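You operate a simulated robot arm through the tools that you are given. There is no shell and no other tool.

You run a simulated two-armed robot. Do the job below in one go: nothing can be reset, and whatever is moved stays where it is left.

TASK
Pick up the silver step gauge with one hand, pass it to the other hand and put it on the marked patch on the fitting table.

It is judged by the outcome, as a careful person would: the job done as asked, and still so three seconds after it is handed in. It fails if anything else is knocked over, pushed out of place, dropped, spilled or broken.

THE ROBOT
Two 7-joint arms with two-finger parallel grippers on one trunk, on a base that moves. Base frame: it is fixed to the floor where the robot stands at the start and does not move with it; the origin is under the middle of the robot, x ahead of it, y to its left, z up. Readings come in mm, degrees, newtons and seconds.
The left shoulder is at the start at [50, 168, 1107], the right one opposite. With the tool pointing down near the work surface each hand reaches from about 100 to 660 mm from the robot's upright axis, wherever it stands, measured 20 degrees to its own side. Places, roughly: marked patch on the fitting table (16x15 cm) [-3380, -3220, 880]; silver step gauge [-1750, -1000, 1000]. Payload 1.57 kg a hand.
Tool frame (each hand has its own): the origin (TCP) lies between the finger pads and is the grasp point; the fingertips stand 30 mm ahead of it; z points along the fingers, y is the line along which they close. The gripper opens to 80 mm. The fingers are 17 mm wide and 12 mm thick; the gripper's body (40 by 82 mm) begins 80 mm behind the TCP.
Orientation is told as [roll, pitch, yaw] about the base's x, y, z axes, in that order, counted from this pose: with the fingers straight down and closing along the base's y, the tool's x points along the base's -x, its y along +y and its z along -z.

THE INTERFACE
- The arms move only by the tool drive_tool. It takes "left_series", "right_series" or both (then of equal length, played together; a hand with none holds still); each is one flat list of numbers, 6 for each row, row after row: the shift along the tool's x, y, z in mm, then the turn, a rotation vector about the tool's x, y, z in degrees. In form: [tx, ty, tz, wx, wy, wz, tx, ty, tz, wx, wy, wz, ...]. A call has 1 to 20 rows; each row shifts and turns the commanded pose from where the row before left it, along the tool's axes as they then stand. "left_fingers" and "right_fingers" are, for a hand that has rows, the gripper command, from -1 (shut) to 1 (fully open), values between in proportion, set as the call begins (left out, the last holds). A row lasts 0.2 s, in which the tool goes at most 50 mm and 8.6 degrees; a call with a longer step from one row to the next is refused whole, and so is a gripper value outside its range. Where a pose cannot be reached the arm comes as near as it can. A force on the tool above 40 N (or 10 N above the force at the start of the call, whichever is more), or a blocked arm, ends the call early, and 0.2 s more pass. The fingers move at their own pace (about 45 mm/s each) and stop on an object; they squeeze with about 27 N. The grip force told is the motor's: it shows also when the fingers shut on nothing. Time passes only in rows, and 0.2 s behind the last, so rows that do not move let the fingers close. It gives the time, the measured TCP pose, the force on the tool (base axes), the opening and the grip force at its end, in the units of the frame above (readings bear some noise), with the torque about the TCP (base axes, N m) and any sound that the robot's microphone picked up.
- Cameras (640 x 400 px; columns grow to the right, rows downward): "scene" is now at [119.1, 0.7, 1302.9]; the picture's right is [0.02, -1.00, 0.00], its down [-0.58, -0.01, -0.82] and it looks along [0.82, 0.01, -0.58] (base axes); focal length 256 px, centre (320, 200). "left" rides on the left gripper at [72, 6, -122] in its tool frame; the picture's right is [-0.09, 1.00, 0.00], its down [-0.84, -0.08, -0.54] and it looks along [-0.54, -0.05, 0.84] (tool axes); focal length 238 px, centre (320, 200). "right" rides on the right gripper at [72, -7, -122] in its tool frame; the picture's right is [0.09, 1.00, 0.00], its down [-0.84, 0.08, -0.54] and it looks along [-0.54, 0.05, 0.84] (tool axes); focal length 238 px, centre (320, 200). There is no depth. A picture from a camera that has moved, and an enlarged one, comes with that camera's place and axes in the base frame and with its lens. The place of the scene camera against the robot may be out by one fixed shift of up to 18 mm in any direction.
- capture(camera): a new picture of that camera. It takes no simulated time.
- move_column(by): slides the trunk up (or, below 0, down) by that many mm; the arms and the scene camera ride with it, the base frame stays. It gives what a move gives, with no picture.
- steer(legs): drives the robot by 1 to 6 legs, each [ahead, left, turn to the left] in mm, mm and degrees, along the robot's own axes; the way and the turn of a leg run together, so that a leg with both is an arc; at most 1500 mm and 180 degrees a leg. The arms and the cameras ride along, it lands a little off, and it stops where it bumps. It gives what a move gives.
- head_to(pan, tilt): turns the head with the scene camera to pan (to the left, within 80 degrees either way) and tilt (down, from -29 to 69), counted from straight ahead of the robot. It gives what a move gives.
- inspect(camera, box): a new picture of the part [left, top, right, bottom] of that camera's present view, enlarged. It takes no simulated time.
- job_done(): hands the job in; it is judged then, once.

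Places have to be worked out from the pictures, the camera data and where the tool is seen. Open the grippers and draw the arms clear of the work before you hand the job in, unless the task says otherwise.

The tools are called after ">>>" as name(argument=value, ...) on one line, values as JSON. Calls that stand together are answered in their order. drive_tool: Moves the arms, as the interface text tells. Its arguments: {"type":"object","properties":{"left_series":{"type":"array","items":{"type":"number"}},"left_fingers":{"type":"number"},"right_series":{"type":"array","items":{"type":"number"}},"right_fingers":{"type":"number"}},"required":[]} The other tools are called the same way: move_column (by) moves the trunk up or down; steer (legs) drives the base; head_to (pan, tilt) turns the head that bears the scene camera; capture (camera) takes a picture; inspect (camera, box) takes an enlarged picture of a part of a camera's view; job_done () hands the job in.

At the start:

```text
clock: 0.0
left_position: [378.8, 158.6, 1146.5]
left_tcp_rot: [0.0, -0.1, -0.1]
left_wrist_force: [0.6, -0.6, -0.2]
left_torque: [0.0, 0.0, -0.01]
left_opening: 80.2
left_finger_force: 0.0
right_position: [373.5, -169.7, 1142.9]
right_tcp_rot: [0.0, 0.2, -0.1]
right_wrist_force: [0.5, -0.3, -0.6]
right_torque: [-0.02, 0.0, 0.01]
right_opening: 80.2
right_finger_force: 0.1
trunk travel left (down, up): [-275.0, 168.0]
robot x, y, heading: [1.1, -1.6, 0.1]
head pan, tilt (commanded): [0.9, 35.2]
```

scene: 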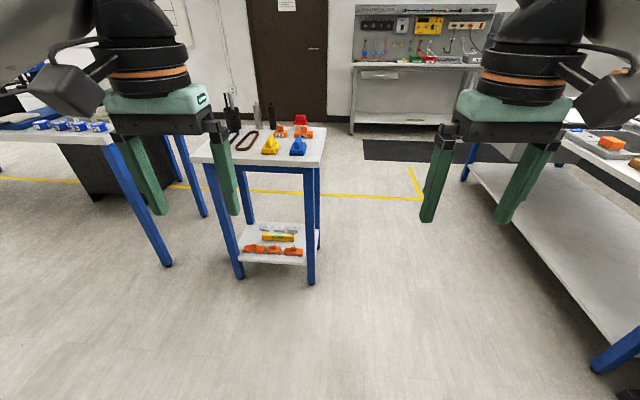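
right: 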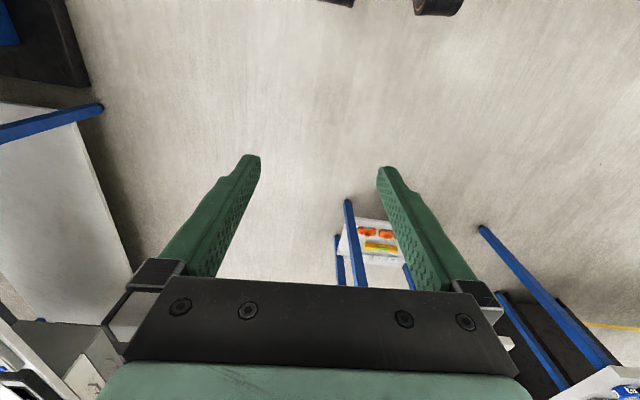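
left: 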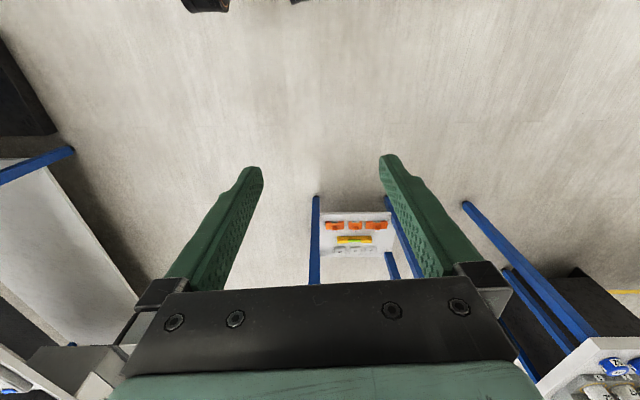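

The opening pictures show benches ahead, but the step gauge and patch are behind me on the right. I'll turn the head to the right to survey the surroundings first.

>>> head_to(pan=-80, tilt=20)

```text
clock: 1.5
left_position: [378.9, 158.0, 1145.7]
left_tcp_rot: [0.0, -0.1, 0.0]
left_wrist_force: [-0.5, 0.1, 0.1]
left_torque: [-0.01, -0.01, 0.0]
left_opening: 80.0
left_finger_force: 0.0
right_position: [374.1, -169.5, 1141.7]
right_tcp_rot: [0.1, 0.1, -0.1]
right_wrist_force: [0.5, 0.0, 0.9]
right_torque: [-0.01, -0.05, -0.03]
right_opening: 80.1
right_finger_force: 0.1
trunk travel left (down, up): [-275.0, 168.0]
robot x, y, heading: [-0.7, 0.8, 0.1]
head pan, tilt (commanded): [-80.0, 20.0]
```

The head is now panned right; I take a picture to see what lies to the right.

>>> capture(camera="scene")

```text
taken
camera scene: at [47.4, -92.5, 1327.1], right [-0.98, -0.17, 0.0], down [-0.06, 0.34, -0.94], along [0.16, -0.93, -0.34], focal length 256 px, centre (320, 200)
```

scene: 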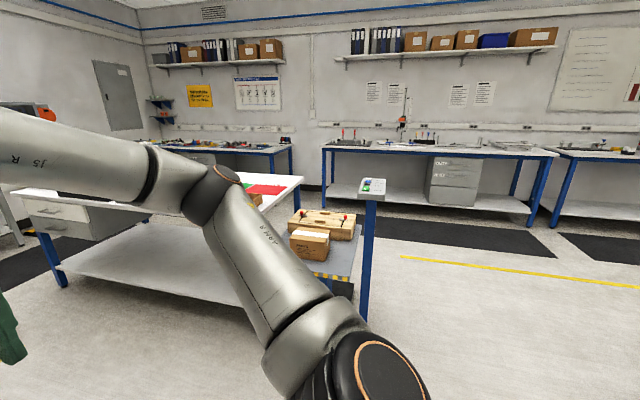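

The nearest furniture on the right (post and bench) is about 1.4 m away, so turning in place is safe. I turn 90° right and look toward the gauge.

>>> steer(legs=[[0, 0, -90]])

>>> head_to(pan=-60, tilt=20)

>>> capture(camera="scene")

```text
clock: 5.8
left_position: [148.8, -382.4, 1146.2]
left_tcp_rot: [0.0, -0.1, -91.5]
left_wrist_force: [-0.7, -0.1, -0.4]
left_torque: [0.02, 0.02, -0.03]
left_opening: 79.9
left_finger_force: 0.1
right_position: [-179.7, -369.7, 1143.3]
right_tcp_rot: [0.0, 0.1, -91.5]
right_wrist_force: [0.3, -0.3, -0.2]
right_torque: [0.01, 0.01, 0.0]
right_opening: 80.1
right_finger_force: 0.0
trunk travel left (down, up): [-275.0, 168.0]
robot x, y, heading: [-0.8, 2.1, -91.6]
head pan, tilt (commanded): [-80.0, 20.0]
```

```text
clock: 6.7
left_position: [149.0, -383.0, 1147.0]
left_tcp_rot: [0.0, -0.1, -91.3]
left_wrist_force: [-0.1, -0.3, -0.8]
left_torque: [0.0, 0.02, 0.01]
left_opening: 79.9
left_finger_force: 0.1
right_position: [-178.6, -370.7, 1142.2]
right_tcp_rot: [0.0, 0.0, -91.5]
right_wrist_force: [0.0, 0.1, 0.6]
right_torque: [0.0, 0.0, 0.0]
right_opening: 80.1
right_finger_force: 0.0
trunk travel left (down, up): [-275.0, 168.0]
robot x, y, heading: [-0.2, -1.8, -91.6]
head pan, tilt (commanded): [-60.0, 20.0]
```

```text
taken
camera scene: at [-91.6, -85.3, 1327.1], right [-0.48, 0.88, 0.0], down [0.3, 0.16, -0.94], along [-0.83, -0.45, -0.34], focal length 256 px, centre (320, 200)
```

scene: 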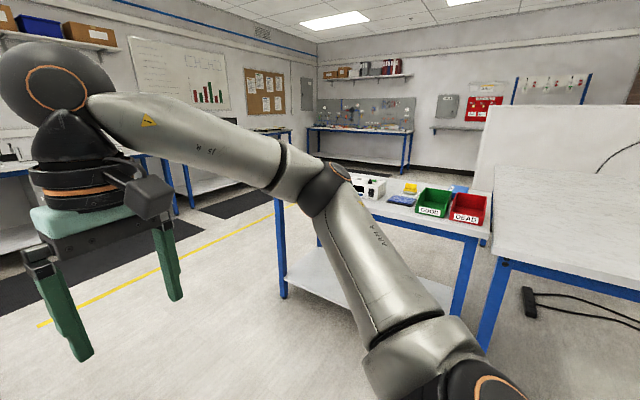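

The bench with bins is ahead-right, but my arm blocks the spot where the gauge should be. I turn further right to face it squarely and look again.

>>> steer(legs=[[0, 0, -58]])

>>> head_to(pan=0, tilt=20)

>>> capture(camera="scene")

```text
clock: 9.6
left_position: [-247.2, -329.3, 1145.7]
left_tcp_rot: [0.0, -0.1, -149.5]
left_wrist_force: [0.9, 0.1, 0.0]
left_torque: [0.02, 0.0, -0.01]
left_opening: 79.9
left_finger_force: 0.2
right_position: [-407.8, -42.0, 1143.9]
right_tcp_rot: [-0.1, 0.1, -149.5]
right_wrist_force: [0.7, -0.2, 1.1]
right_torque: [0.0, -0.02, 0.02]
right_opening: 80.0
right_finger_force: 0.0
trunk travel left (down, up): [-275.0, 168.0]
robot x, y, heading: [0.3, 0.5, -149.4]
head pan, tilt (commanded): [-60.0, 20.0]
```

```text
clock: 10.9
left_position: [-246.5, -328.9, 1146.9]
left_tcp_rot: [0.0, -0.1, -149.5]
left_wrist_force: [0.2, 0.1, 0.6]
left_torque: [-0.02, -0.01, -0.01]
left_opening: 80.0
left_finger_force: 0.1
right_position: [-408.6, -43.6, 1144.8]
right_tcp_rot: [0.0, 0.1, -149.6]
right_wrist_force: [0.0, -0.4, -0.2]
right_torque: [0.0, 0.0, -0.03]
right_opening: 80.0
right_finger_force: 0.0
trunk travel left (down, up): [-275.0, 168.0]
robot x, y, heading: [0.5, 2.3, -149.4]
head pan, tilt (commanded): [0.0, 20.0]
```

```text
taken
camera scene: at [-123.6, -68.2, 1327.1], right [-0.51, 0.86, 0.0], down [0.29, 0.17, -0.94], along [-0.81, -0.48, -0.34], focal length 256 px, centre (320, 200)
```

scene: 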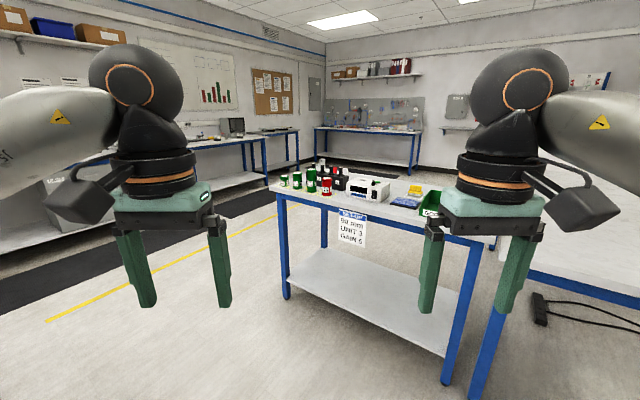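

The bench ahead carries cans, a white box and bins. I enlarge that part to find the silver step gauge.

>>> inspect(camera="scene", box=[260, 140, 460, 265])

```text
3.20 times, centred on (360, 202) of scene
camera zoom: at [-123.6, -68.2, 1327.1], right [-0.51, 0.86, 0.0], down [0.29, 0.17, -0.94], along [-0.81, -0.48, -0.34], focal length 818 px, centre (192, 192)
```

zoom: 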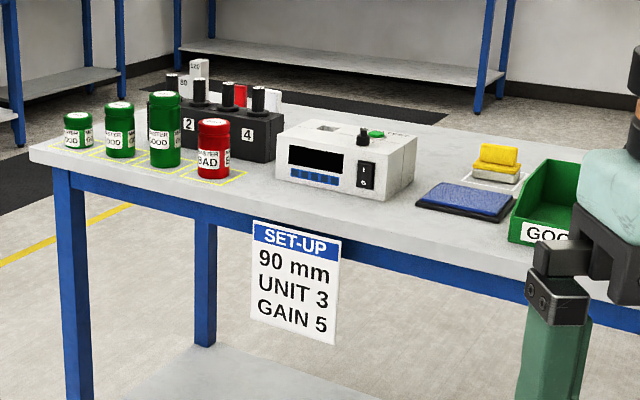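

The silver block(s) marked "120/80" stand behind the black probe block, near the bench's south-left corner, matching the told place. The bench front edge is at about x=-1250, left edge y≈-1110, top z≈845, so I'll drive around to the south side, first to about (-640,-1250).

>>> steer(legs=[[0, 0, 32.3], [1404, 0, 0], [0, 0, -38.7]])

>>> capture(camera="scene")

```text
clock: 21.4
left_position: [-922.5, -1570.8, 1146.8]
left_tcp_rot: [0.0, -0.1, -155.4]
left_wrist_force: [-0.3, -0.4, -1.2]
left_torque: [-0.02, -0.01, 0.0]
left_opening: 79.9
left_finger_force: 0.1
right_position: [-1054.7, -1269.2, 1143.5]
right_tcp_rot: [0.0, 0.2, -155.5]
right_wrist_force: [0.6, 0.1, -0.5]
right_torque: [-0.01, -0.01, 0.0]
right_opening: 80.2
right_finger_force: 0.0
trunk travel left (down, up): [-275.0, 168.0]
robot x, y, heading: [-641.4, -1269.8, -155.4]
head pan, tilt (commanded): [0.0, 20.0]
```

```text
taken
camera scene: at [-772.8, -1324.5, 1327.1], right [-0.42, 0.91, 0.0], down [0.31, 0.14, -0.94], along [-0.85, -0.39, -0.34], focal length 256 px, centre (320, 200)
```

scene: 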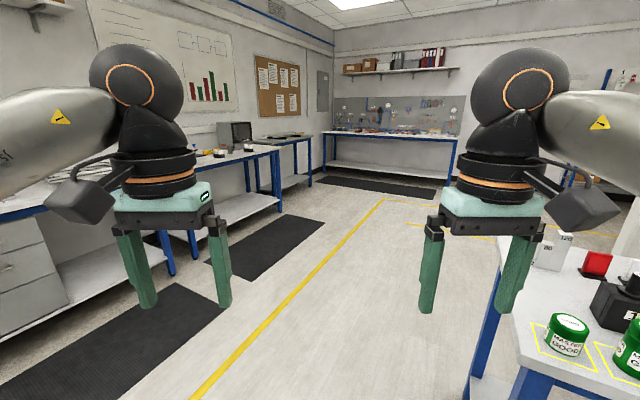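

The bench's south edge runs along y≈-1075 from x≈-1275 to x≈-1850, and the silver block stands near (-1790,-930). I drive into the open corridor south of it and turn to face north.

>>> steer(legs=[[1200, 0, 0], [0, 0, -114.6]])

>>> head_to(pan=0, tilt=30)

>>> capture(camera="scene")

```text
clock: 32.4
left_position: [-1888.7, -1399.0, 1146.9]
left_tcp_rot: [0.0, -0.2, 88.4]
left_wrist_force: [0.4, 0.1, 0.9]
left_torque: [0.01, -0.01, -0.02]
left_opening: 80.0
left_finger_force: 0.0
right_position: [-1559.2, -1411.5, 1141.8]
right_tcp_rot: [0.0, 0.0, 88.2]
right_wrist_force: [0.7, -0.5, -0.6]
right_torque: [0.01, -0.02, 0.02]
right_opening: 79.9
right_finger_force: 0.1
trunk travel left (down, up): [-275.0, 168.0]
robot x, y, heading: [-1738.4, -1781.3, 88.3]
head pan, tilt (commanded): [0.0, 20.0]
```

```text
clock: 33.1
left_position: [-1887.5, -1397.5, 1147.0]
left_tcp_rot: [0.0, -0.1, 88.4]
left_wrist_force: [-0.2, 0.6, -0.7]
left_torque: [0.03, 0.02, 0.0]
left_opening: 80.0
left_finger_force: 0.2
right_position: [-1561.5, -1412.2, 1143.9]
right_tcp_rot: [0.0, 0.1, 88.2]
right_wrist_force: [0.1, 0.3, -0.3]
right_torque: [0.0, 0.02, 0.02]
right_opening: 79.8
right_finger_force: 0.0
trunk travel left (down, up): [-275.0, 168.0]
robot x, y, heading: [-1742.9, -1777.6, 88.2]
head pan, tilt (commanded): [0.0, 30.0]
```

```text
taken
camera scene: at [-1745.4, -1651.0, 1311.1], right [1.0, -0.03, 0.0], down [-0.01, -0.5, -0.87], along [0.03, 0.87, -0.5], focal length 256 px, centre (320, 200)
```

scene: 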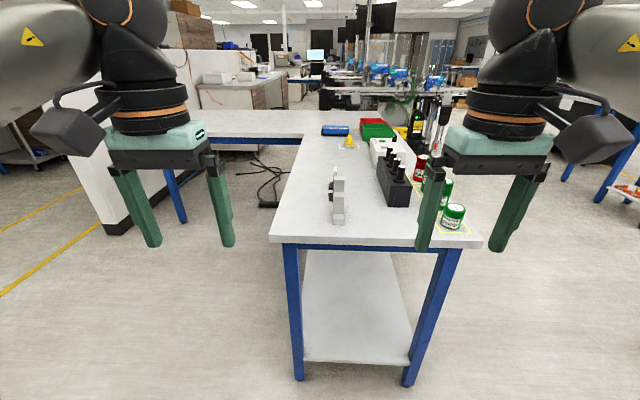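

I see a silver standing block at the south-west part of the bench. I enlarge it.

>>> inspect(camera="scene", box=[265, 110, 485, 248])

>>> inspect(camera="scene", box=[300, 155, 380, 230])

```text
2.90 times, centred on (375, 179) of scene
camera zoom: at [-1745.4, -1651.0, 1311.1], right [1.0, -0.03, 0.0], down [-0.01, -0.5, -0.87], along [0.03, 0.87, -0.5], focal length 741 px, centre (161, 261)
```

zoom: 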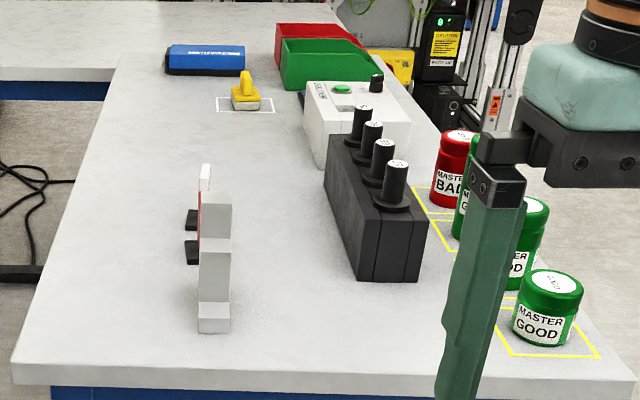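

```text
5.33 times, centred on (340, 192) of scene
camera zoom: at [-1745.4, -1651.0, 1311.1], right [1.0, -0.03, 0.0], down [-0.01, -0.5, -0.87], along [0.03, 0.87, -0.5], focal length 1363 px, centre (213, 240)
```

zoom: 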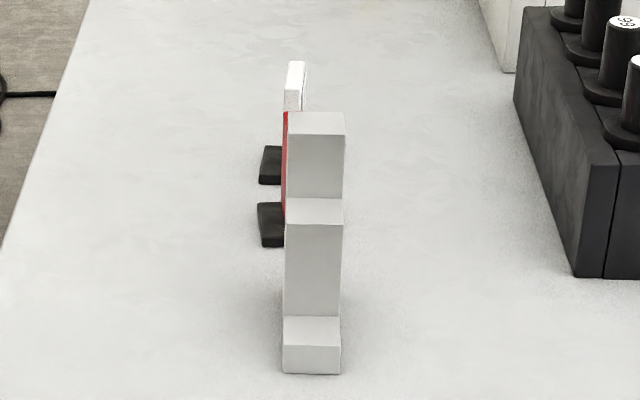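

The stepped silver block stands upright: about 33 mm wide in x, three ~30 mm steps rising northwards from y≈-1005 to y≈-914 (heights about 22/80/120), x≈-1665, with a red-and-white item just north of it. Before picking, I turn to look toward the fitting table at the south-west.

>>> steer(legs=[[0, 0, 91.8]])

>>> head_to(pan=42, tilt=15)

>>> capture(camera="scene")

```text
clock: 37.4
left_position: [-2118.4, -1942.0, 1146.7]
left_tcp_rot: [0.0, -0.1, -179.5]
left_wrist_force: [-0.2, 0.9, 0.3]
left_torque: [0.03, -0.02, -0.03]
left_opening: 79.8
left_finger_force: 0.1
right_position: [-2116.1, -1613.5, 1142.7]
right_tcp_rot: [0.0, 0.1, -179.6]
right_wrist_force: [0.1, 0.1, 0.2]
right_torque: [0.04, 0.0, -0.02]
right_opening: 79.8
right_finger_force: 0.2
trunk travel left (down, up): [-275.0, 168.0]
robot x, y, heading: [-1739.3, -1776.5, -179.5]
head pan, tilt (commanded): [0.0, 30.0]
```

```text
clock: 38.5
left_position: [-2118.9, -1942.4, 1147.0]
left_tcp_rot: [0.0, -0.1, -179.5]
left_wrist_force: [-0.1, 0.2, 0.8]
left_torque: [0.02, -0.01, -0.02]
left_opening: 79.9
left_finger_force: 0.0
right_position: [-2115.7, -1614.2, 1142.7]
right_tcp_rot: [0.0, 0.2, -179.6]
right_wrist_force: [-1.1, 0.2, 0.4]
right_torque: [-0.01, 0.0, 0.01]
right_opening: 80.1
right_finger_force: 0.1
trunk travel left (down, up): [-275.0, 168.0]
robot x, y, heading: [-1740.0, -1779.2, -179.8]
head pan, tilt (commanded): [42.0, 15.0]
```

```text
taken
camera scene: at [-1858.2, -1844.7, 1335.3], right [-0.67, 0.74, 0.0], down [0.19, 0.17, -0.97], along [-0.71, -0.65, -0.26], focal length 256 px, centre (320, 200)
```

scene: 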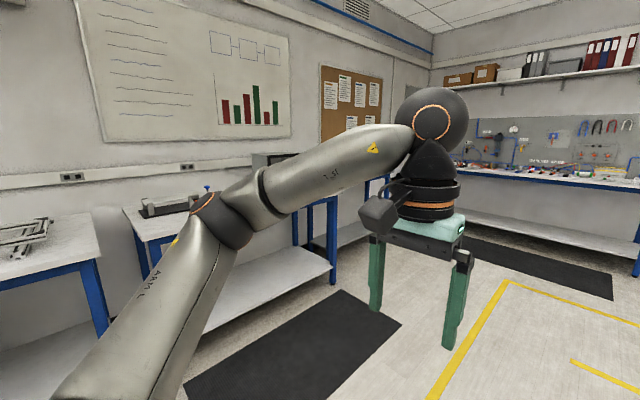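

The arm hides the patch. I drive ahead (west) about 700 mm and look south-west again from there.

>>> steer(legs=[[700, 0, 0]])

>>> head_to(pan=75, tilt=22)

>>> capture(camera="scene")

>>> head_to(pan=48, tilt=22)

>>> capture(camera="scene")

```text
clock: 42.4
left_position: [-2822.4, -1950.1, 1147.4]
left_tcp_rot: [0.1, -0.1, -179.3]
left_wrist_force: [0.8, 0.7, 0.8]
left_torque: [0.03, 0.01, 0.0]
left_opening: 80.1
left_finger_force: 0.1
right_position: [-2819.6, -1621.9, 1143.4]
right_tcp_rot: [0.1, 0.1, -179.4]
right_wrist_force: [-0.2, -0.5, 0.1]
right_torque: [0.0, -0.01, 0.01]
right_opening: 80.0
right_finger_force: 0.0
trunk travel left (down, up): [-275.0, 168.0]
robot x, y, heading: [-2445.8, -1786.3, -179.2]
head pan, tilt (commanded): [42.0, 15.0]
```

```text
clock: 43.4
left_position: [-2821.6, -1951.0, 1146.0]
left_tcp_rot: [-0.1, -0.1, -179.3]
left_wrist_force: [0.7, 0.5, 0.2]
left_torque: [0.01, 0.0, 0.03]
left_opening: 80.1
left_finger_force: 0.1
right_position: [-2820.0, -1622.6, 1143.8]
right_tcp_rot: [0.0, 0.1, -179.4]
right_wrist_force: [-0.4, 0.2, -1.1]
right_torque: [-0.02, -0.02, -0.04]
right_opening: 79.9
right_finger_force: 0.0
trunk travel left (down, up): [-275.0, 168.0]
robot x, y, heading: [-2444.5, -1786.2, -179.3]
head pan, tilt (commanded): [75.0, 22.0]
```

```text
taken
camera scene: at [-2515.8, -1878.9, 1323.9], right [-0.97, 0.25, 0.0], down [0.09, 0.36, -0.93], along [-0.23, -0.9, -0.37], focal length 256 px, centre (320, 200)
```

scene: 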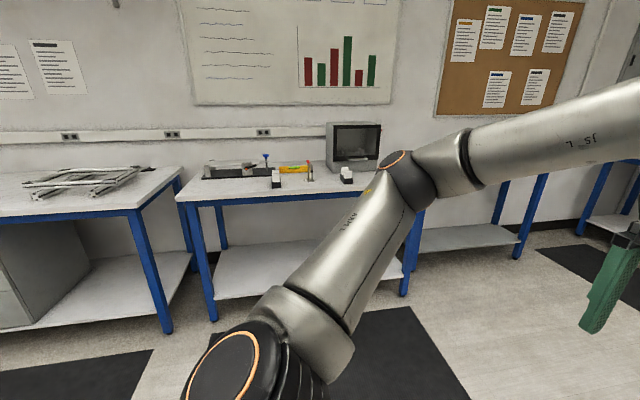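

```text
clock: 44.3
left_position: [-2821.1, -1950.8, 1146.5]
left_tcp_rot: [0.0, -0.1, -179.3]
left_wrist_force: [-0.1, 0.0, -1.1]
left_torque: [0.03, 0.02, -0.01]
left_opening: 80.0
left_finger_force: 0.1
right_position: [-2820.1, -1621.7, 1143.6]
right_tcp_rot: [0.0, 0.2, -179.4]
right_wrist_force: [0.8, -0.2, 0.7]
right_torque: [0.02, -0.06, -0.01]
right_opening: 80.1
right_finger_force: 0.0
trunk travel left (down, up): [-275.0, 168.0]
robot x, y, heading: [-2443.2, -1788.7, -179.4]
head pan, tilt (commanded): [48.0, 22.0]
```

```text
taken
camera scene: at [-2554.0, -1858.7, 1323.9], right [-0.75, 0.66, 0.0], down [0.25, 0.28, -0.93], along [-0.61, -0.7, -0.37], focal length 256 px, centre (320, 200)
```

scene: 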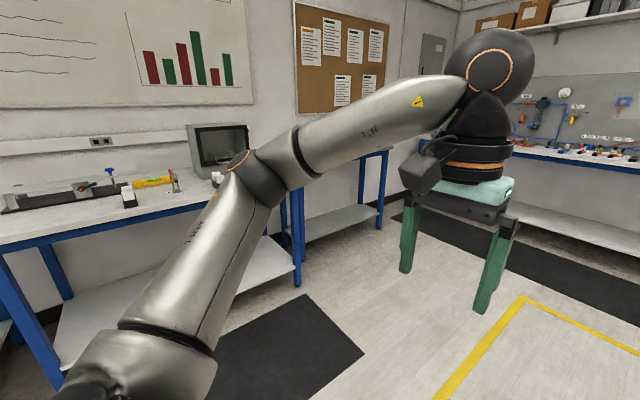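

The fitting table is behind my left arm still. I turn to face it directly so that the view between the hands is clear.

>>> steer(legs=[[0, 0, 56]])

>>> head_to(pan=0, tilt=22)

>>> capture(camera="scene")

>>> inspect(camera="scene", box=[220, 120, 440, 257])

```text
clock: 47.2
left_position: [-2519.8, -2191.1, 1146.4]
left_tcp_rot: [-0.1, -0.1, -123.4]
left_wrist_force: [0.8, -0.7, -0.1]
left_torque: [0.01, 0.0, 0.01]
left_opening: 80.1
left_finger_force: 0.0
right_position: [-2790.6, -2006.4, 1143.6]
right_tcp_rot: [0.0, 0.1, -123.4]
right_wrist_force: [-0.3, -1.1, 0.0]
right_torque: [0.02, -0.01, -0.01]
right_opening: 79.8
right_finger_force: 0.1
trunk travel left (down, up): [-275.0, 168.0]
robot x, y, heading: [-2442.4, -1787.6, -123.3]
head pan, tilt (commanded): [48.0, 22.0]
```

```text
clock: 48.3
left_position: [-2520.2, -2191.5, 1146.9]
left_tcp_rot: [-0.1, 0.0, -123.3]
left_wrist_force: [0.1, -0.2, -1.4]
left_torque: [0.01, -0.02, -0.01]
left_opening: 79.9
left_finger_force: 0.0
right_position: [-2791.2, -2005.7, 1143.9]
right_tcp_rot: [0.0, 0.0, -123.4]
right_wrist_force: [-0.1, -0.3, -1.0]
right_torque: [0.0, -0.02, 0.02]
right_opening: 80.0
right_finger_force: 0.0
trunk travel left (down, up): [-275.0, 168.0]
robot x, y, heading: [-2444.5, -1782.9, -123.5]
head pan, tilt (commanded): [0.0, 22.0]
```

```text
taken
camera scene: at [-2525.8, -1899.4, 1323.9], right [-0.84, 0.55, 0.0], down [0.21, 0.31, -0.93], along [-0.51, -0.77, -0.37], focal length 256 px, centre (320, 200)
```

scene: 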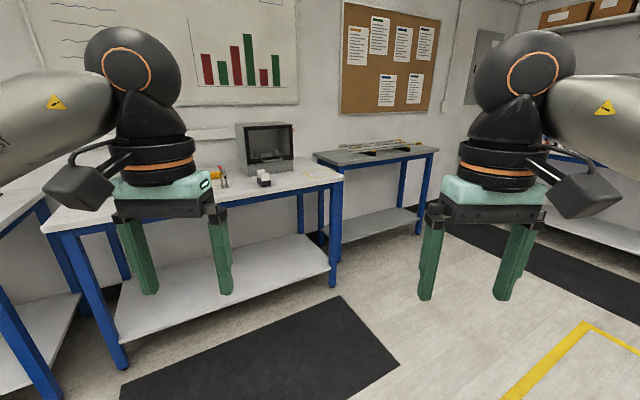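

```text
2.91 times, centred on (330, 188) of scene
camera zoom: at [-2525.8, -1899.4, 1323.9], right [-0.84, 0.55, 0.0], down [0.21, 0.31, -0.93], along [-0.51, -0.77, -0.37], focal length 743 px, centre (291, 234)
```

zoom: 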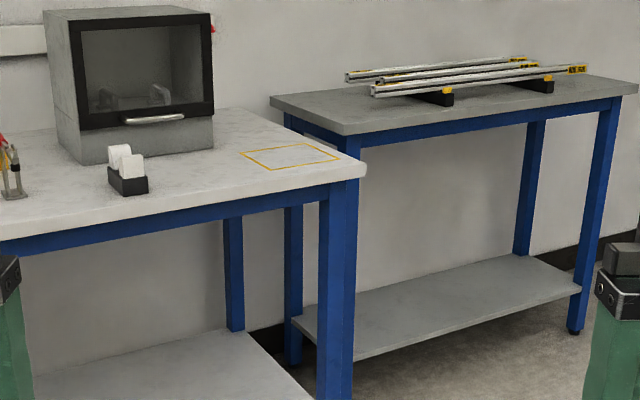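

The marked patch (yellow outline) is at about x -3480..-3307, y -3290..-3139, with free space on its west (my right) side when I face south. Plan: left hand picks the top step, right hand takes over from the low-step side. I test the wrist turns now in free air (left -90°, right +90° yaw).

>>> drive_tool(left_series=[0, 0, 0, 0, 0, 8.182, 0, 0, 0, 0, 0, 8.182, 0, 0, 0, 0, 0, 8.182, 0, 0, 0, 0, 0, 8.182, 0, 0, 0, 0, 0, 8.182, 0, 0, 0, 0, 0, 8.182, 0, 0, 0, 0, 0, 8.182, 0, 0, 0, 0, 0, 8.182, 0, 0, 0, 0, 0, 8.182, 0, 0, 0, 0, 0, 8.182, 0, 0, 0, 0, 0, 8.182, 0, 0, 0, 0, 0, 0], right_series=[0, 0, 0, 0, 0, -8.182, 0, 0, 0, 0, 0, -8.182, 0, 0, 0, 0, 0, -8.182, 0, 0, 0, 0, 0, -8.182, 0, 0, 0, 0, 0, -8.182, 0, 0, 0, 0, 0, -8.182, 0, 0, 0, 0, 0, -8.182, 0, 0, 0, 0, 0, -8.182, 0, 0, 0, 0, 0, -8.182, 0, 0, 0, 0, 0, -8.182, 0, 0, 0, 0, 0, -8.182, 0, 0, 0, 0, 0, 0])

>>> capture(camera="scene")

```text
clock: 50.9
left_position: [-2516.4, -2085.5, 1110.8]
left_tcp_rot: [0.1, 0.0, 146.7]
left_wrist_force: [0.6, 0.1, 0.4]
left_torque: [-0.03, 0.01, 0.01]
left_opening: 80.1
left_finger_force: 0.0
left hand out of reach, approached as far as the arm can: row 8, 9, 10, 11
right_position: [-2693.1, -1963.9, 1107.3]
right_tcp_rot: [0.1, 0.0, -33.6]
right_wrist_force: [0.7, -0.2, -0.7]
right_torque: [0.03, -0.01, 0.02]
right_opening: 80.1
right_finger_force: 0.0
right hand out of reach, approached as far as the arm can: row 8, 9, 10, 11
trunk travel left (down, up): [-275.0, 168.0]
robot x, y, heading: [-2448.6, -1787.1, -123.5]
head pan, tilt (commanded): [0.0, 22.0]
```

```text
taken
camera scene: at [-2525.9, -1899.4, 1323.9], right [-0.84, 0.55, 0.0], down [0.21, 0.31, -0.93], along [-0.51, -0.77, -0.37], focal length 256 px, centre (320, 200)
```

scene: 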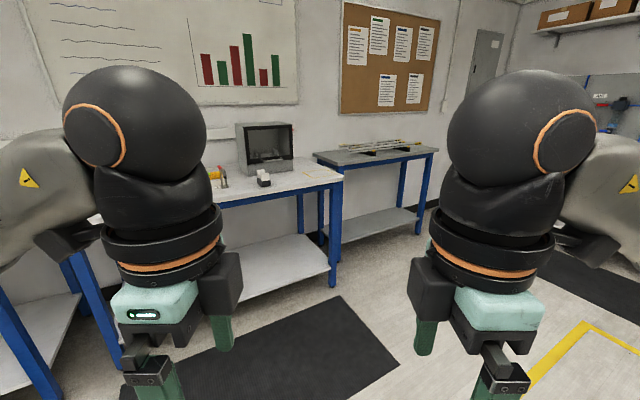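

Both wrists reached the ±90° yaw, but the hands drifted inward because the height is awkward for this wrist pose. I lower the hands 160 mm in free air to see whether the reach recovers nearer work height.

>>> drive_tool(left_series=[0, 0, 40, 0, 0, 0, 0, 0, 40, 0, 0, 0, 0, 0, 40, 0, 0, 0, 0, 0, 40, 0, 0, 0, 0, 0, 0, 0, 0, 0], right_series=[0, 0, 40, 0, 0, 0, 0, 0, 40, 0, 0, 0, 0, 0, 40, 0, 0, 0, 0, 0, 40, 0, 0, 0, 0, 0, 0, 0, 0, 0])

>>> capture(camera="scene")

```text
clock: 52.1
left_position: [-2517.4, -2088.3, 949.3]
left_tcp_rot: [0.2, 0.1, 146.6]
left_wrist_force: [0.5, -0.1, -0.3]
left_torque: [0.02, -0.02, 0.0]
left_opening: 79.9
left_finger_force: 0.0
right_position: [-2694.8, -1963.5, 946.9]
right_tcp_rot: [0.0, 0.1, -33.5]
right_wrist_force: [-0.6, 0.4, -0.7]
right_torque: [0.01, -0.02, -0.03]
right_opening: 80.1
right_finger_force: 0.0
trunk travel left (down, up): [-275.0, 168.0]
robot x, y, heading: [-2445.4, -1786.5, -123.5]
head pan, tilt (commanded): [0.0, 22.0]
```

```text
taken
camera scene: at [-2525.9, -1899.4, 1323.9], right [-0.84, 0.55, 0.0], down [0.21, 0.31, -0.93], along [-0.51, -0.77, -0.37], focal length 256 px, centre (320, 200)
```

scene: 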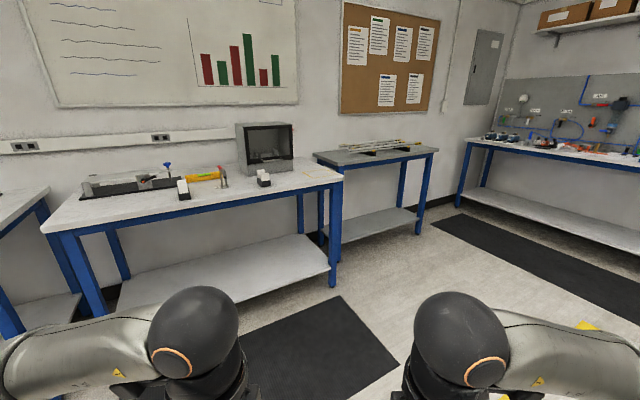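

Heights near the work surface are fine (z≈949), and the command restarts from the reached pose. Now I test the left hand's forward reach at this height and the right hand's 45° outward tilt, still in free air.

>>> drive_tool(left_series=[0, 40, 0, 0, 0, 0, 0, 40, 0, 0, 0, 0, 0, 40, 0, 0, 0, 0, 0, 40, 0, 0, 0, 0, 0, 40, 0, 0, 0, 0, 0, 40, 0, 0, 0, 0, 0, 0, 0, 0, 0, 0], right_series=[0, 0, 0, 0, -7.5, 0, 0, 0, 0, 0, -7.5, 0, 0, 0, 0, 0, -7.5, 0, 0, 0, 0, 0, -7.5, 0, 0, 0, 0, 0, -7.5, 0, 0, 0, 0, 0, -7.5, 0, 0, 0, 0, 0, 0, 0])

>>> head_to(pan=0, tilt=45)

>>> capture(camera="scene")

```text
clock: 53.7
left_position: [-2518.1, -2087.2, 949.0]
left_tcp_rot: [0.1, 0.1, 146.7]
left_wrist_force: [-0.5, -0.8, -0.3]
left_torque: [0.0, -0.02, 0.04]
left_opening: 80.1
left_finger_force: 0.0
left hand out of reach, approached as far as the arm can: row 1, 2, 3, 4, 5, 6
right_position: [-2694.3, -1963.5, 948.4]
right_tcp_rot: [0.1, 0.1, -33.6]
right_wrist_force: [0.3, -0.6, -0.3]
right_torque: [-0.01, 0.02, -0.02]
right_opening: 79.9
right_finger_force: 0.1
right hand out of reach, approached as far as the arm can: row 1, 2, 3, 4, 5, 6
trunk travel left (down, up): [-275.0, 168.0]
robot x, y, heading: [-2444.7, -1789.1, -123.4]
head pan, tilt (commanded): [0.0, 22.0]
```

```text
clock: 54.6
left_position: [-2518.4, -2087.2, 949.7]
left_tcp_rot: [0.2, 0.0, 146.7]
left_wrist_force: [-0.6, 1.2, 0.1]
left_torque: [-0.01, -0.02, -0.04]
left_opening: 80.1
left_finger_force: 0.0
right_position: [-2694.6, -1963.7, 948.1]
right_tcp_rot: [0.2, -0.1, -33.4]
right_wrist_force: [0.1, 0.4, -0.5]
right_torque: [0.01, 0.01, 0.03]
right_opening: 79.9
right_finger_force: 0.1
trunk travel left (down, up): [-275.0, 168.0]
robot x, y, heading: [-2444.1, -1788.1, -123.2]
head pan, tilt (commanded): [0.0, 45.0]
```

```text
taken
camera scene: at [-2519.5, -1889.8, 1288.5], right [-0.84, 0.55, 0.0], down [0.39, 0.59, -0.71], along [-0.39, -0.59, -0.71], focal length 256 px, centre (320, 200)
```

scene: 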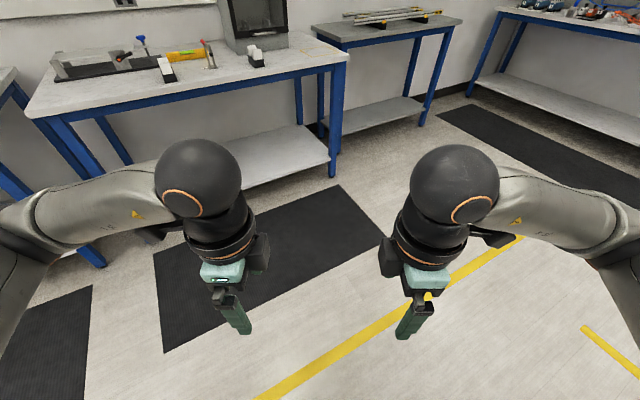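

Both hands are at a wrist limit in this inward yaw, so that layout is poor. I turn the left hand back past zero to yaw +45° and the right to +45°, a more natural "right hand reaches forward-left" layout, and check reach.

>>> drive_tool(left_series=[0, 0, 0, 0, 0, -8.44, 0, 0, 0, 0, 0, -8.44, 0, 0, 0, 0, 0, -8.44, 0, 0, 0, 0, 0, -8.44, 0, 0, 0, 0, 0, -8.44, 0, 0, 0, 0, 0, -8.44, 0, 0, 0, 0, 0, -8.44, 0, 0, 0, 0, 0, -8.44, 0, 0, 0, 0, 0, -8.44, 0, 0, 0, 0, 0, -8.44, 0, 0, 0, 0, 0, -8.44, 0, 0, 0, 0, 0, -8.44, 0, 0, 0, 0, 0, -8.44, 0, 0, 0, 0, 0, -8.44, 0, 0, 0, 0, 0, -8.44, 0, 0, 0, 0, 0, -8.44], right_series=[0, 0, 0, 0, 0, 7.5, 0, 0, 0, 0, 0, 7.5, 0, 0, 0, 0, 0, 7.5, 0, 0, 0, 0, 0, 7.5, 0, 0, 0, 0, 0, 7.5, 0, 0, 0, 0, 0, 7.5, 0, 0, 0, 0, 0, 0, 0, 0, 0, 0, 0, 0, 0, 0, 0, 0, 0, 0, 0, 0, 0, 0, 0, 0, 0, 0, 0, 0, 0, 0, 0, 0, 0, 0, 0, 0, 0, 0, 0, 0, 0, 0, 0, 0, 0, 0, 0, 0, 0, 0, 0, 0, 0, 0, 0, 0, 0, 0, 0, 0])

>>> capture(camera="scene")

```text
clock: 58.0
left_position: [-2519.3, -2087.1, 946.5]
left_tcp_rot: [0.0, -0.1, -78.2]
left_wrist_force: [0.2, 0.3, 0.4]
left_torque: [-0.04, 0.0, -0.01]
left_opening: 80.3
left_finger_force: 0.3
right_position: [-2694.2, -1963.5, 947.0]
right_tcp_rot: [0.1, 0.0, -78.4]
right_wrist_force: [-0.1, 0.3, -0.2]
right_torque: [0.03, 0.01, 0.02]
right_opening: 79.8
right_finger_force: 0.0
trunk travel left (down, up): [-275.0, 168.0]
robot x, y, heading: [-2443.0, -1789.8, -123.4]
head pan, tilt (commanded): [0.0, 45.0]
```

```text
taken
camera scene: at [-2519.5, -1889.8, 1288.5], right [-0.84, 0.55, 0.0], down [0.39, 0.59, -0.71], along [-0.39, -0.59, -0.71], focal length 256 px, centre (320, 200)
```

scene: 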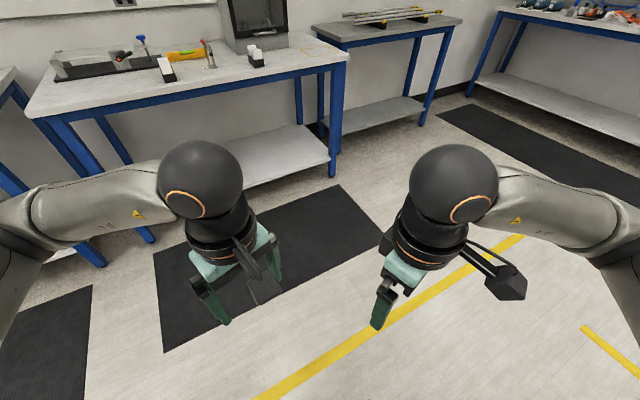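

Left +45° and right +45° are both reached cleanly. Now I test the right hand's 45° tilt (fingers forward-left-down) and push the left hand forward 160 mm.

>>> drive_tool(left_series=[-28, -28, 0, 0, 0, 0, -28, -28, 0, 0, 0, 0, -28, -28, 0, 0, 0, 0, -28, -28, 0, 0, 0, 0, 0, 0, 0, 0, 0, 0, 0, 0, 0, 0, 0, 0, 0, 0, 0, 0, 0, 0], right_series=[0, 0, 0, 0, -7.5, 0, 0, 0, 0, 0, -7.5, 0, 0, 0, 0, 0, -7.5, 0, 0, 0, 0, 0, -7.5, 0, 0, 0, 0, 0, -7.5, 0, 0, 0, 0, 0, -7.5, 0, 0, 0, 0, 0, 0, 0])

>>> capture(camera="scene")

```text
clock: 59.6
left_position: [-2606.9, -2220.4, 947.6]
left_tcp_rot: [0.0, 0.0, -78.2]
left_wrist_force: [-0.1, -0.1, -1.0]
left_torque: [-0.02, 0.02, -0.04]
left_opening: 80.2
left_finger_force: 0.1
right_position: [-2721.1, -2047.4, 958.4]
right_tcp_rot: [0.1, -45.0, -78.4]
right_wrist_force: [0.2, 0.7, 0.7]
right_torque: [-0.03, -0.03, -0.02]
right_opening: 80.0
right_finger_force: 0.0
right hand out of reach, approached as far as the arm can: row 3, 4, 5, 6
trunk travel left (down, up): [-275.0, 168.0]
robot x, y, heading: [-2443.6, -1786.8, -123.5]
head pan, tilt (commanded): [0.0, 45.0]
```

```text
taken
camera scene: at [-2519.5, -1889.8, 1288.5], right [-0.84, 0.55, 0.0], down [0.39, 0.59, -0.71], along [-0.39, -0.59, -0.71], focal length 256 px, centre (320, 200)
```

scene: 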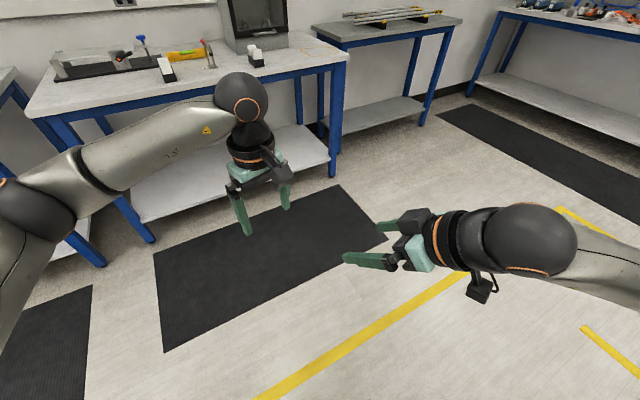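

The right hand achieves the 45° tilt (it slid forward to where it's reachable), and the left reaches forward easily. I check the right hand a bit further forward-left, near where the handover would take place.

>>> drive_tool(right_series=[-30, 0, 30, 0, 0, 0, -30, 0, 30, 0, 0, 0, 0, 0, 0, 0, 0, 0, 0, 0, 0, 0, 0, 0])

>>> capture(camera="scene")

```text
clock: 60.6
left_position: [-2605.6, -2220.9, 947.8]
left_tcp_rot: [0.0, -0.1, -78.3]
left_wrist_force: [0.0, 0.6, -0.6]
left_torque: [0.02, 0.06, -0.03]
left_opening: 80.1
left_finger_force: 0.1
right_position: [-2706.0, -2130.3, 956.7]
right_tcp_rot: [0.2, -45.0, -78.5]
right_wrist_force: [0.3, -0.1, -0.4]
right_torque: [-0.01, 0.02, -0.01]
right_opening: 80.1
right_finger_force: 0.0
trunk travel left (down, up): [-275.0, 168.0]
robot x, y, heading: [-2444.4, -1792.7, -123.4]
head pan, tilt (commanded): [0.0, 45.0]
```

```text
taken
camera scene: at [-2519.5, -1889.8, 1288.5], right [-0.84, 0.55, 0.0], down [0.39, 0.59, -0.71], along [-0.39, -0.59, -0.71], focal length 256 px, centre (320, 200)
```

scene: 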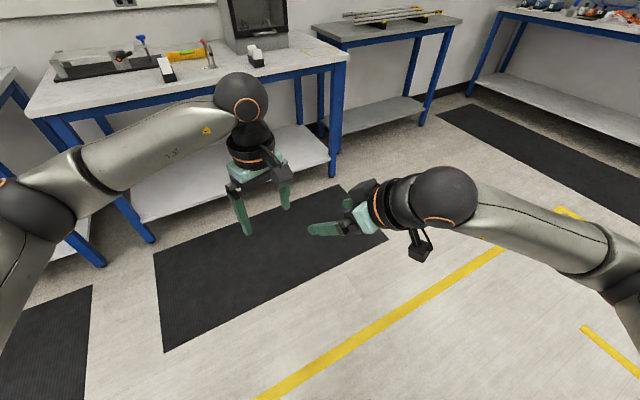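

The handover layout (left vertical, right tilted 45°, both at yaw +45°) is reachable. Now I bring both hands back to the upright carry pose before driving to the gauge.

>>> drive_tool(left_series=[0, 0, 0, 0, 0, 0, 0, 0, 0, 0, 0, 0, 0, 0, 0, 0, 0, 7.5, 0, 0, 0, 0, 0, 7.5, 0, 0, 0, 0, 0, 7.5, 0, 0, 0, 0, 0, 7.5, 0, 0, 0, 0, 0, 7.5, 0, 0, 0, 0, 0, 7.5, 35, 20, 0, 0, 0, 0, 35, 20, 0, 0, 0, 0, 0, 0, -48, 0, 0, 0, 0, 0, -48, 0, 0, 0, 0, 0, -48, 0, 0, 0, 0, 0, -48, 0, 0, 0, 0, 0, 0, 0, 0, 0, 0, 0, 0, 0, 0, 0, 0, 0, 0, 0, 0, 0, 0, 0, 0, 0, 0, 0], right_series=[30, 0, -30, 0, 0, 0, 30, 0, -30, 0, 0, 0, 0, 0, 0, 0, 7.5, 0, 0, 0, 0, 0, 7.5, 0, 0, 0, 0, 0, 7.5, 0, 0, 0, 0, 0, 7.5, 0, 0, 0, 0, 0, 7.5, 0, 0, 0, 0, 0, 7.5, 0, 0, 0, 0, 0, 0, 7.5, 0, 0, 0, 0, 0, 7.5, 0, 0, 0, 0, 0, 7.5, 0, 0, 0, 0, 0, 7.5, 0, 0, 0, 0, 0, 7.5, 0, 0, 0, 0, 0, 7.5, 0, -18, -45, 0, 0, 0, 0, -18, -45, 0, 0, 0, 0, -18, -45, 0, 0, 0, 0, -18, -45, 0, 0, 0])

```text
clock: 64.4
left_position: [-2532.5, -2184.1, 1139.0]
left_tcp_rot: [0.0, -0.1, -123.4]
left_wrist_force: [-0.5, 0.6, 0.0]
left_torque: [-0.02, -0.02, -0.02]
left_opening: 79.8
left_finger_force: 0.1
right_position: [-2781.9, -2005.5, 1139.0]
right_tcp_rot: [0.1, 0.2, -123.5]
right_wrist_force: [0.0, -0.1, 0.1]
right_torque: [0.03, 0.02, 0.01]
right_opening: 79.7
right_finger_force: 0.0
trunk travel left (down, up): [-275.0, 168.0]
robot x, y, heading: [-2446.6, -1784.8, -123.6]
head pan, tilt (commanded): [0.0, 45.0]
```

Hands are back up. I turn to face north and slide right to x≈-1480, staying clear of the bench, then look at the gauge.

>>> steer(legs=[[0, 0, -146.4], [0, -966, 0]])

>>> head_to(pan=10, tilt=35)

>>> capture(camera="scene")

```text
clock: 79.0
left_position: [-1649.6, -1386.9, 1139.1]
left_tcp_rot: [0.1, -0.1, 91.5]
left_wrist_force: [0.0, 0.0, 0.5]
left_torque: [-0.01, 0.01, -0.02]
left_opening: 80.0
left_finger_force: 0.0
right_position: [-1343.5, -1392.2, 1139.1]
right_tcp_rot: [0.0, 0.1, 91.4]
right_wrist_force: [0.3, 0.4, -0.5]
right_torque: [0.0, 0.01, 0.02]
right_opening: 80.1
right_finger_force: 0.0
trunk travel left (down, up): [-275.0, 168.0]
robot x, y, heading: [-1496.6, -1765.8, 91.2]
head pan, tilt (commanded): [0.0, 45.0]
```

```text
clock: 79.8
left_position: [-1650.3, -1387.6, 1139.6]
left_tcp_rot: [0.0, -0.1, 91.4]
left_wrist_force: [0.0, -0.1, 0.0]
left_torque: [-0.03, -0.01, 0.0]
left_opening: 80.1
left_finger_force: 0.1
right_position: [-1343.8, -1393.0, 1139.1]
right_tcp_rot: [0.0, 0.1, 91.2]
right_wrist_force: [0.0, -0.2, 0.8]
right_torque: [0.0, 0.02, 0.0]
right_opening: 80.0
right_finger_force: 0.1
trunk travel left (down, up): [-275.0, 168.0]
robot x, y, heading: [-1495.2, -1765.5, 91.3]
head pan, tilt (commanded): [10.0, 35.0]
```

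```text
taken
camera scene: at [-1523.1, -1639.5, 1303.2], right [0.98, 0.2, 0.0], down [0.11, -0.56, -0.82], along [-0.16, 0.8, -0.57], focal length 256 px, centre (320, 200)
```

scene: 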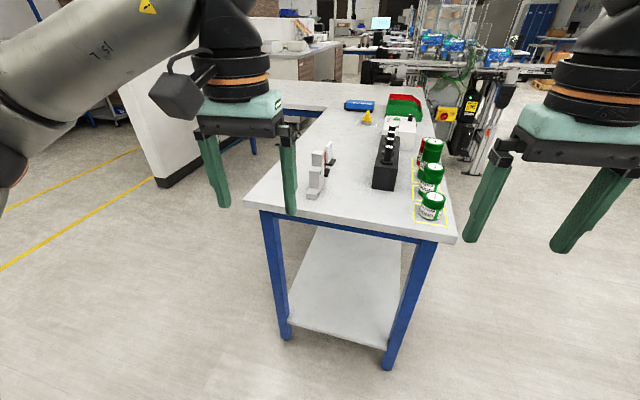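

>>> inspect(camera="scene", box=[270, 125, 366, 215])

```text
4.44 times, centred on (318, 170) of scene
camera zoom: at [-1523.1, -1639.5, 1303.2], right [0.98, 0.2, 0.0], down [0.11, -0.56, -0.82], along [-0.16, 0.8, -0.57], focal length 1136 px, centre (329, 333)
```

zoom: 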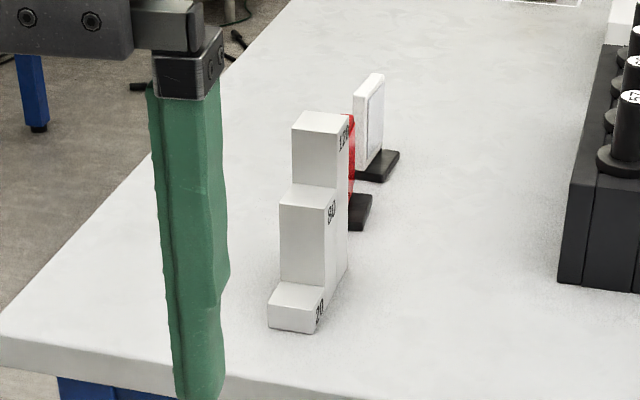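

The gauge (steps marked 20/80/120) is clearly visible; scene estimate: front edge y≈-1005, x≈-1680, with card holders standing north of it. I drive ahead 270 mm so it falls within the left hand's reach, then use the left wrist camera.

>>> steer(legs=[[270, 0, 0]])

>>> capture(camera="left")

>>> capture(camera="scene")

```text
clock: 81.7
left_position: [-1652.2, -1111.0, 1139.7]
left_tcp_rot: [0.0, -0.1, 91.1]
left_wrist_force: [-0.9, 0.5, 0.1]
left_torque: [-0.02, -0.01, -0.01]
left_opening: 79.9
left_finger_force: 0.1
right_position: [-1346.8, -1119.1, 1139.3]
right_tcp_rot: [0.0, 0.1, 90.9]
right_wrist_force: [-0.5, 0.4, 0.3]
right_torque: [0.01, 0.02, -0.01]
right_opening: 79.9
right_finger_force: 0.1
trunk travel left (down, up): [-275.0, 168.0]
robot x, y, heading: [-1501.7, -1487.1, 91.0]
head pan, tilt (commanded): [10.0, 35.0]
```

```text
taken
camera left: at [-1657.8, -1183.8, 1260.9], right [-1.0, 0.07, 0.0], down [0.06, 0.84, 0.54], along [0.04, 0.54, -0.84], focal length 238 px, centre (320, 200)
```

left: 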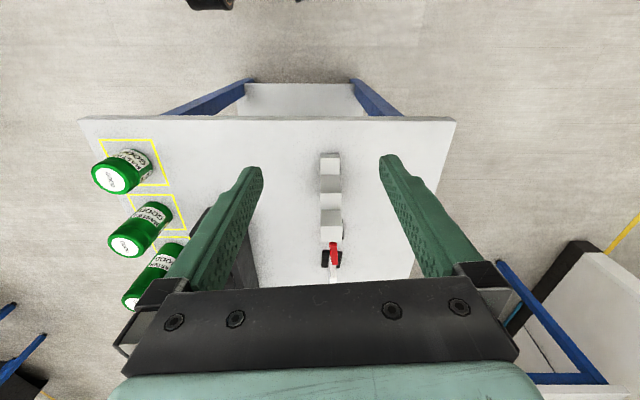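

```text
taken
camera scene: at [-1528.2, -1364.5, 1303.2], right [0.98, 0.19, 0.0], down [0.11, -0.56, -0.82], along [-0.16, 0.8, -0.57], focal length 256 px, centre (320, 200)
```

scene: 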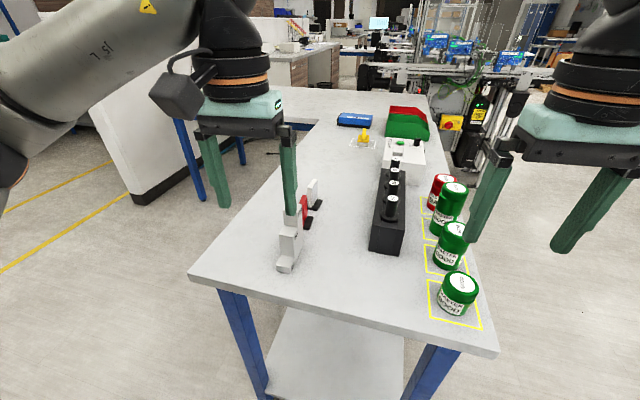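

The left wrist camera sees the gauge between the fingers (columns ~320–343). I enlarge it to measure it precisely.

>>> inspect(camera="left", box=[270, 140, 390, 290])

```text
2.67 times, centred on (330, 215) of left
camera zoom: at [-1657.8, -1183.8, 1260.9], right [-1.0, 0.07, 0.0], down [0.06, 0.84, 0.54], along [0.04, 0.54, -0.84], focal length 636 px, centre (293, 160)
```

zoom: 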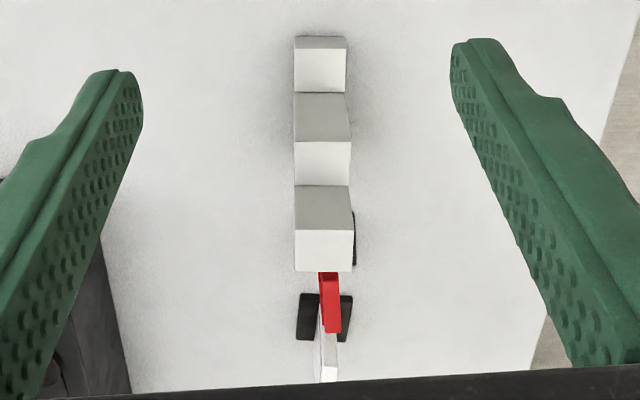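

The wrist view puts the gauge's front at about (-1665,-1018), top step centre about (-1658,-926), turned about 4.3° clockwise. I align the left hand (yaw 85.7°) and bring it over the top step at z≈1060, still above everything.

>>> drive_tool(left_series=[0, 0, 0, 0, 0, 5.4, -46, 5, 0, 0, 0, 0, -46, 5, 0, 0, 0, 0, -46, 5, 0, 0, 0, 0, -46, 5, 0, 0, 0, 0, 0, 0, 40, 0, 0, 0, 0, 0, 40, 0, 0, 0, 0, 0, 0, 0, 0, 0], left_fingers=1)

>>> capture(camera="left")

>>> capture(camera="scene")

```text
clock: 83.5
left_position: [-1659.0, -927.5, 1060.5]
left_tcp_rot: [0.2, 0.0, 85.6]
left_wrist_force: [-0.5, -0.3, 0.5]
left_torque: [-0.03, -0.01, 0.04]
left_opening: 79.9
left_finger_force: 0.1
right_position: [-1346.9, -1119.1, 1140.0]
right_tcp_rot: [0.2, 0.1, 90.9]
right_wrist_force: [-0.4, -0.5, -0.1]
right_torque: [0.0, 0.0, 0.01]
right_opening: 79.8
right_finger_force: 0.1
trunk travel left (down, up): [-275.0, 168.0]
robot x, y, heading: [-1497.4, -1491.8, 90.9]
head pan, tilt (commanded): [10.0, 35.0]
```

```text
taken
camera left: at [-1670.1, -998.1, 1182.4], right [-0.99, 0.17, 0.0], down [0.14, 0.83, 0.54], along [0.09, 0.54, -0.84], focal length 238 px, centre (320, 200)
```

left: 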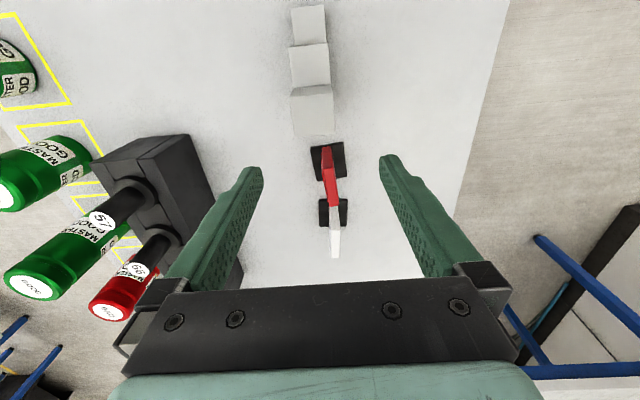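

```text
taken
camera scene: at [-1528.2, -1365.1, 1303.3], right [0.98, 0.19, 0.0], down [0.11, -0.56, -0.82], along [-0.16, 0.8, -0.57], focal length 256 px, centre (320, 200)
```

scene: 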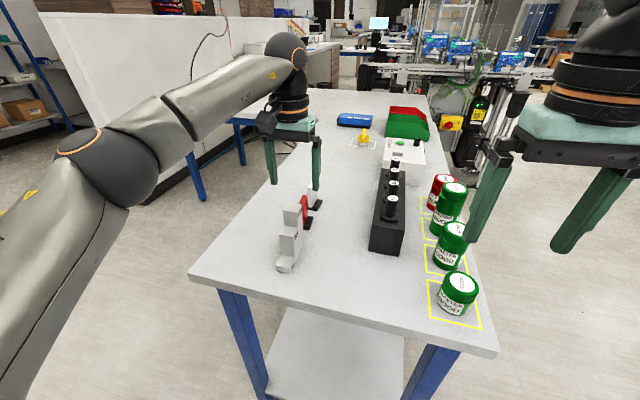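

I enlarge the wrist view to locate the top step relative to the fingers and triangulate its height.

>>> inspect(camera="left", box=[240, 0, 400, 200])

```text
2.00 times, centred on (320, 100) of left
camera zoom: at [-1670.1, -998.1, 1182.4], right [-0.99, 0.17, 0.0], down [0.14, 0.83, 0.54], along [0.09, 0.54, -0.84], focal length 477 px, centre (320, 400)
```

zoom: 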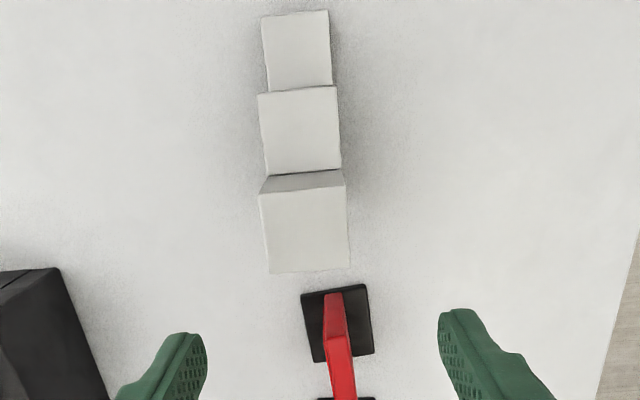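

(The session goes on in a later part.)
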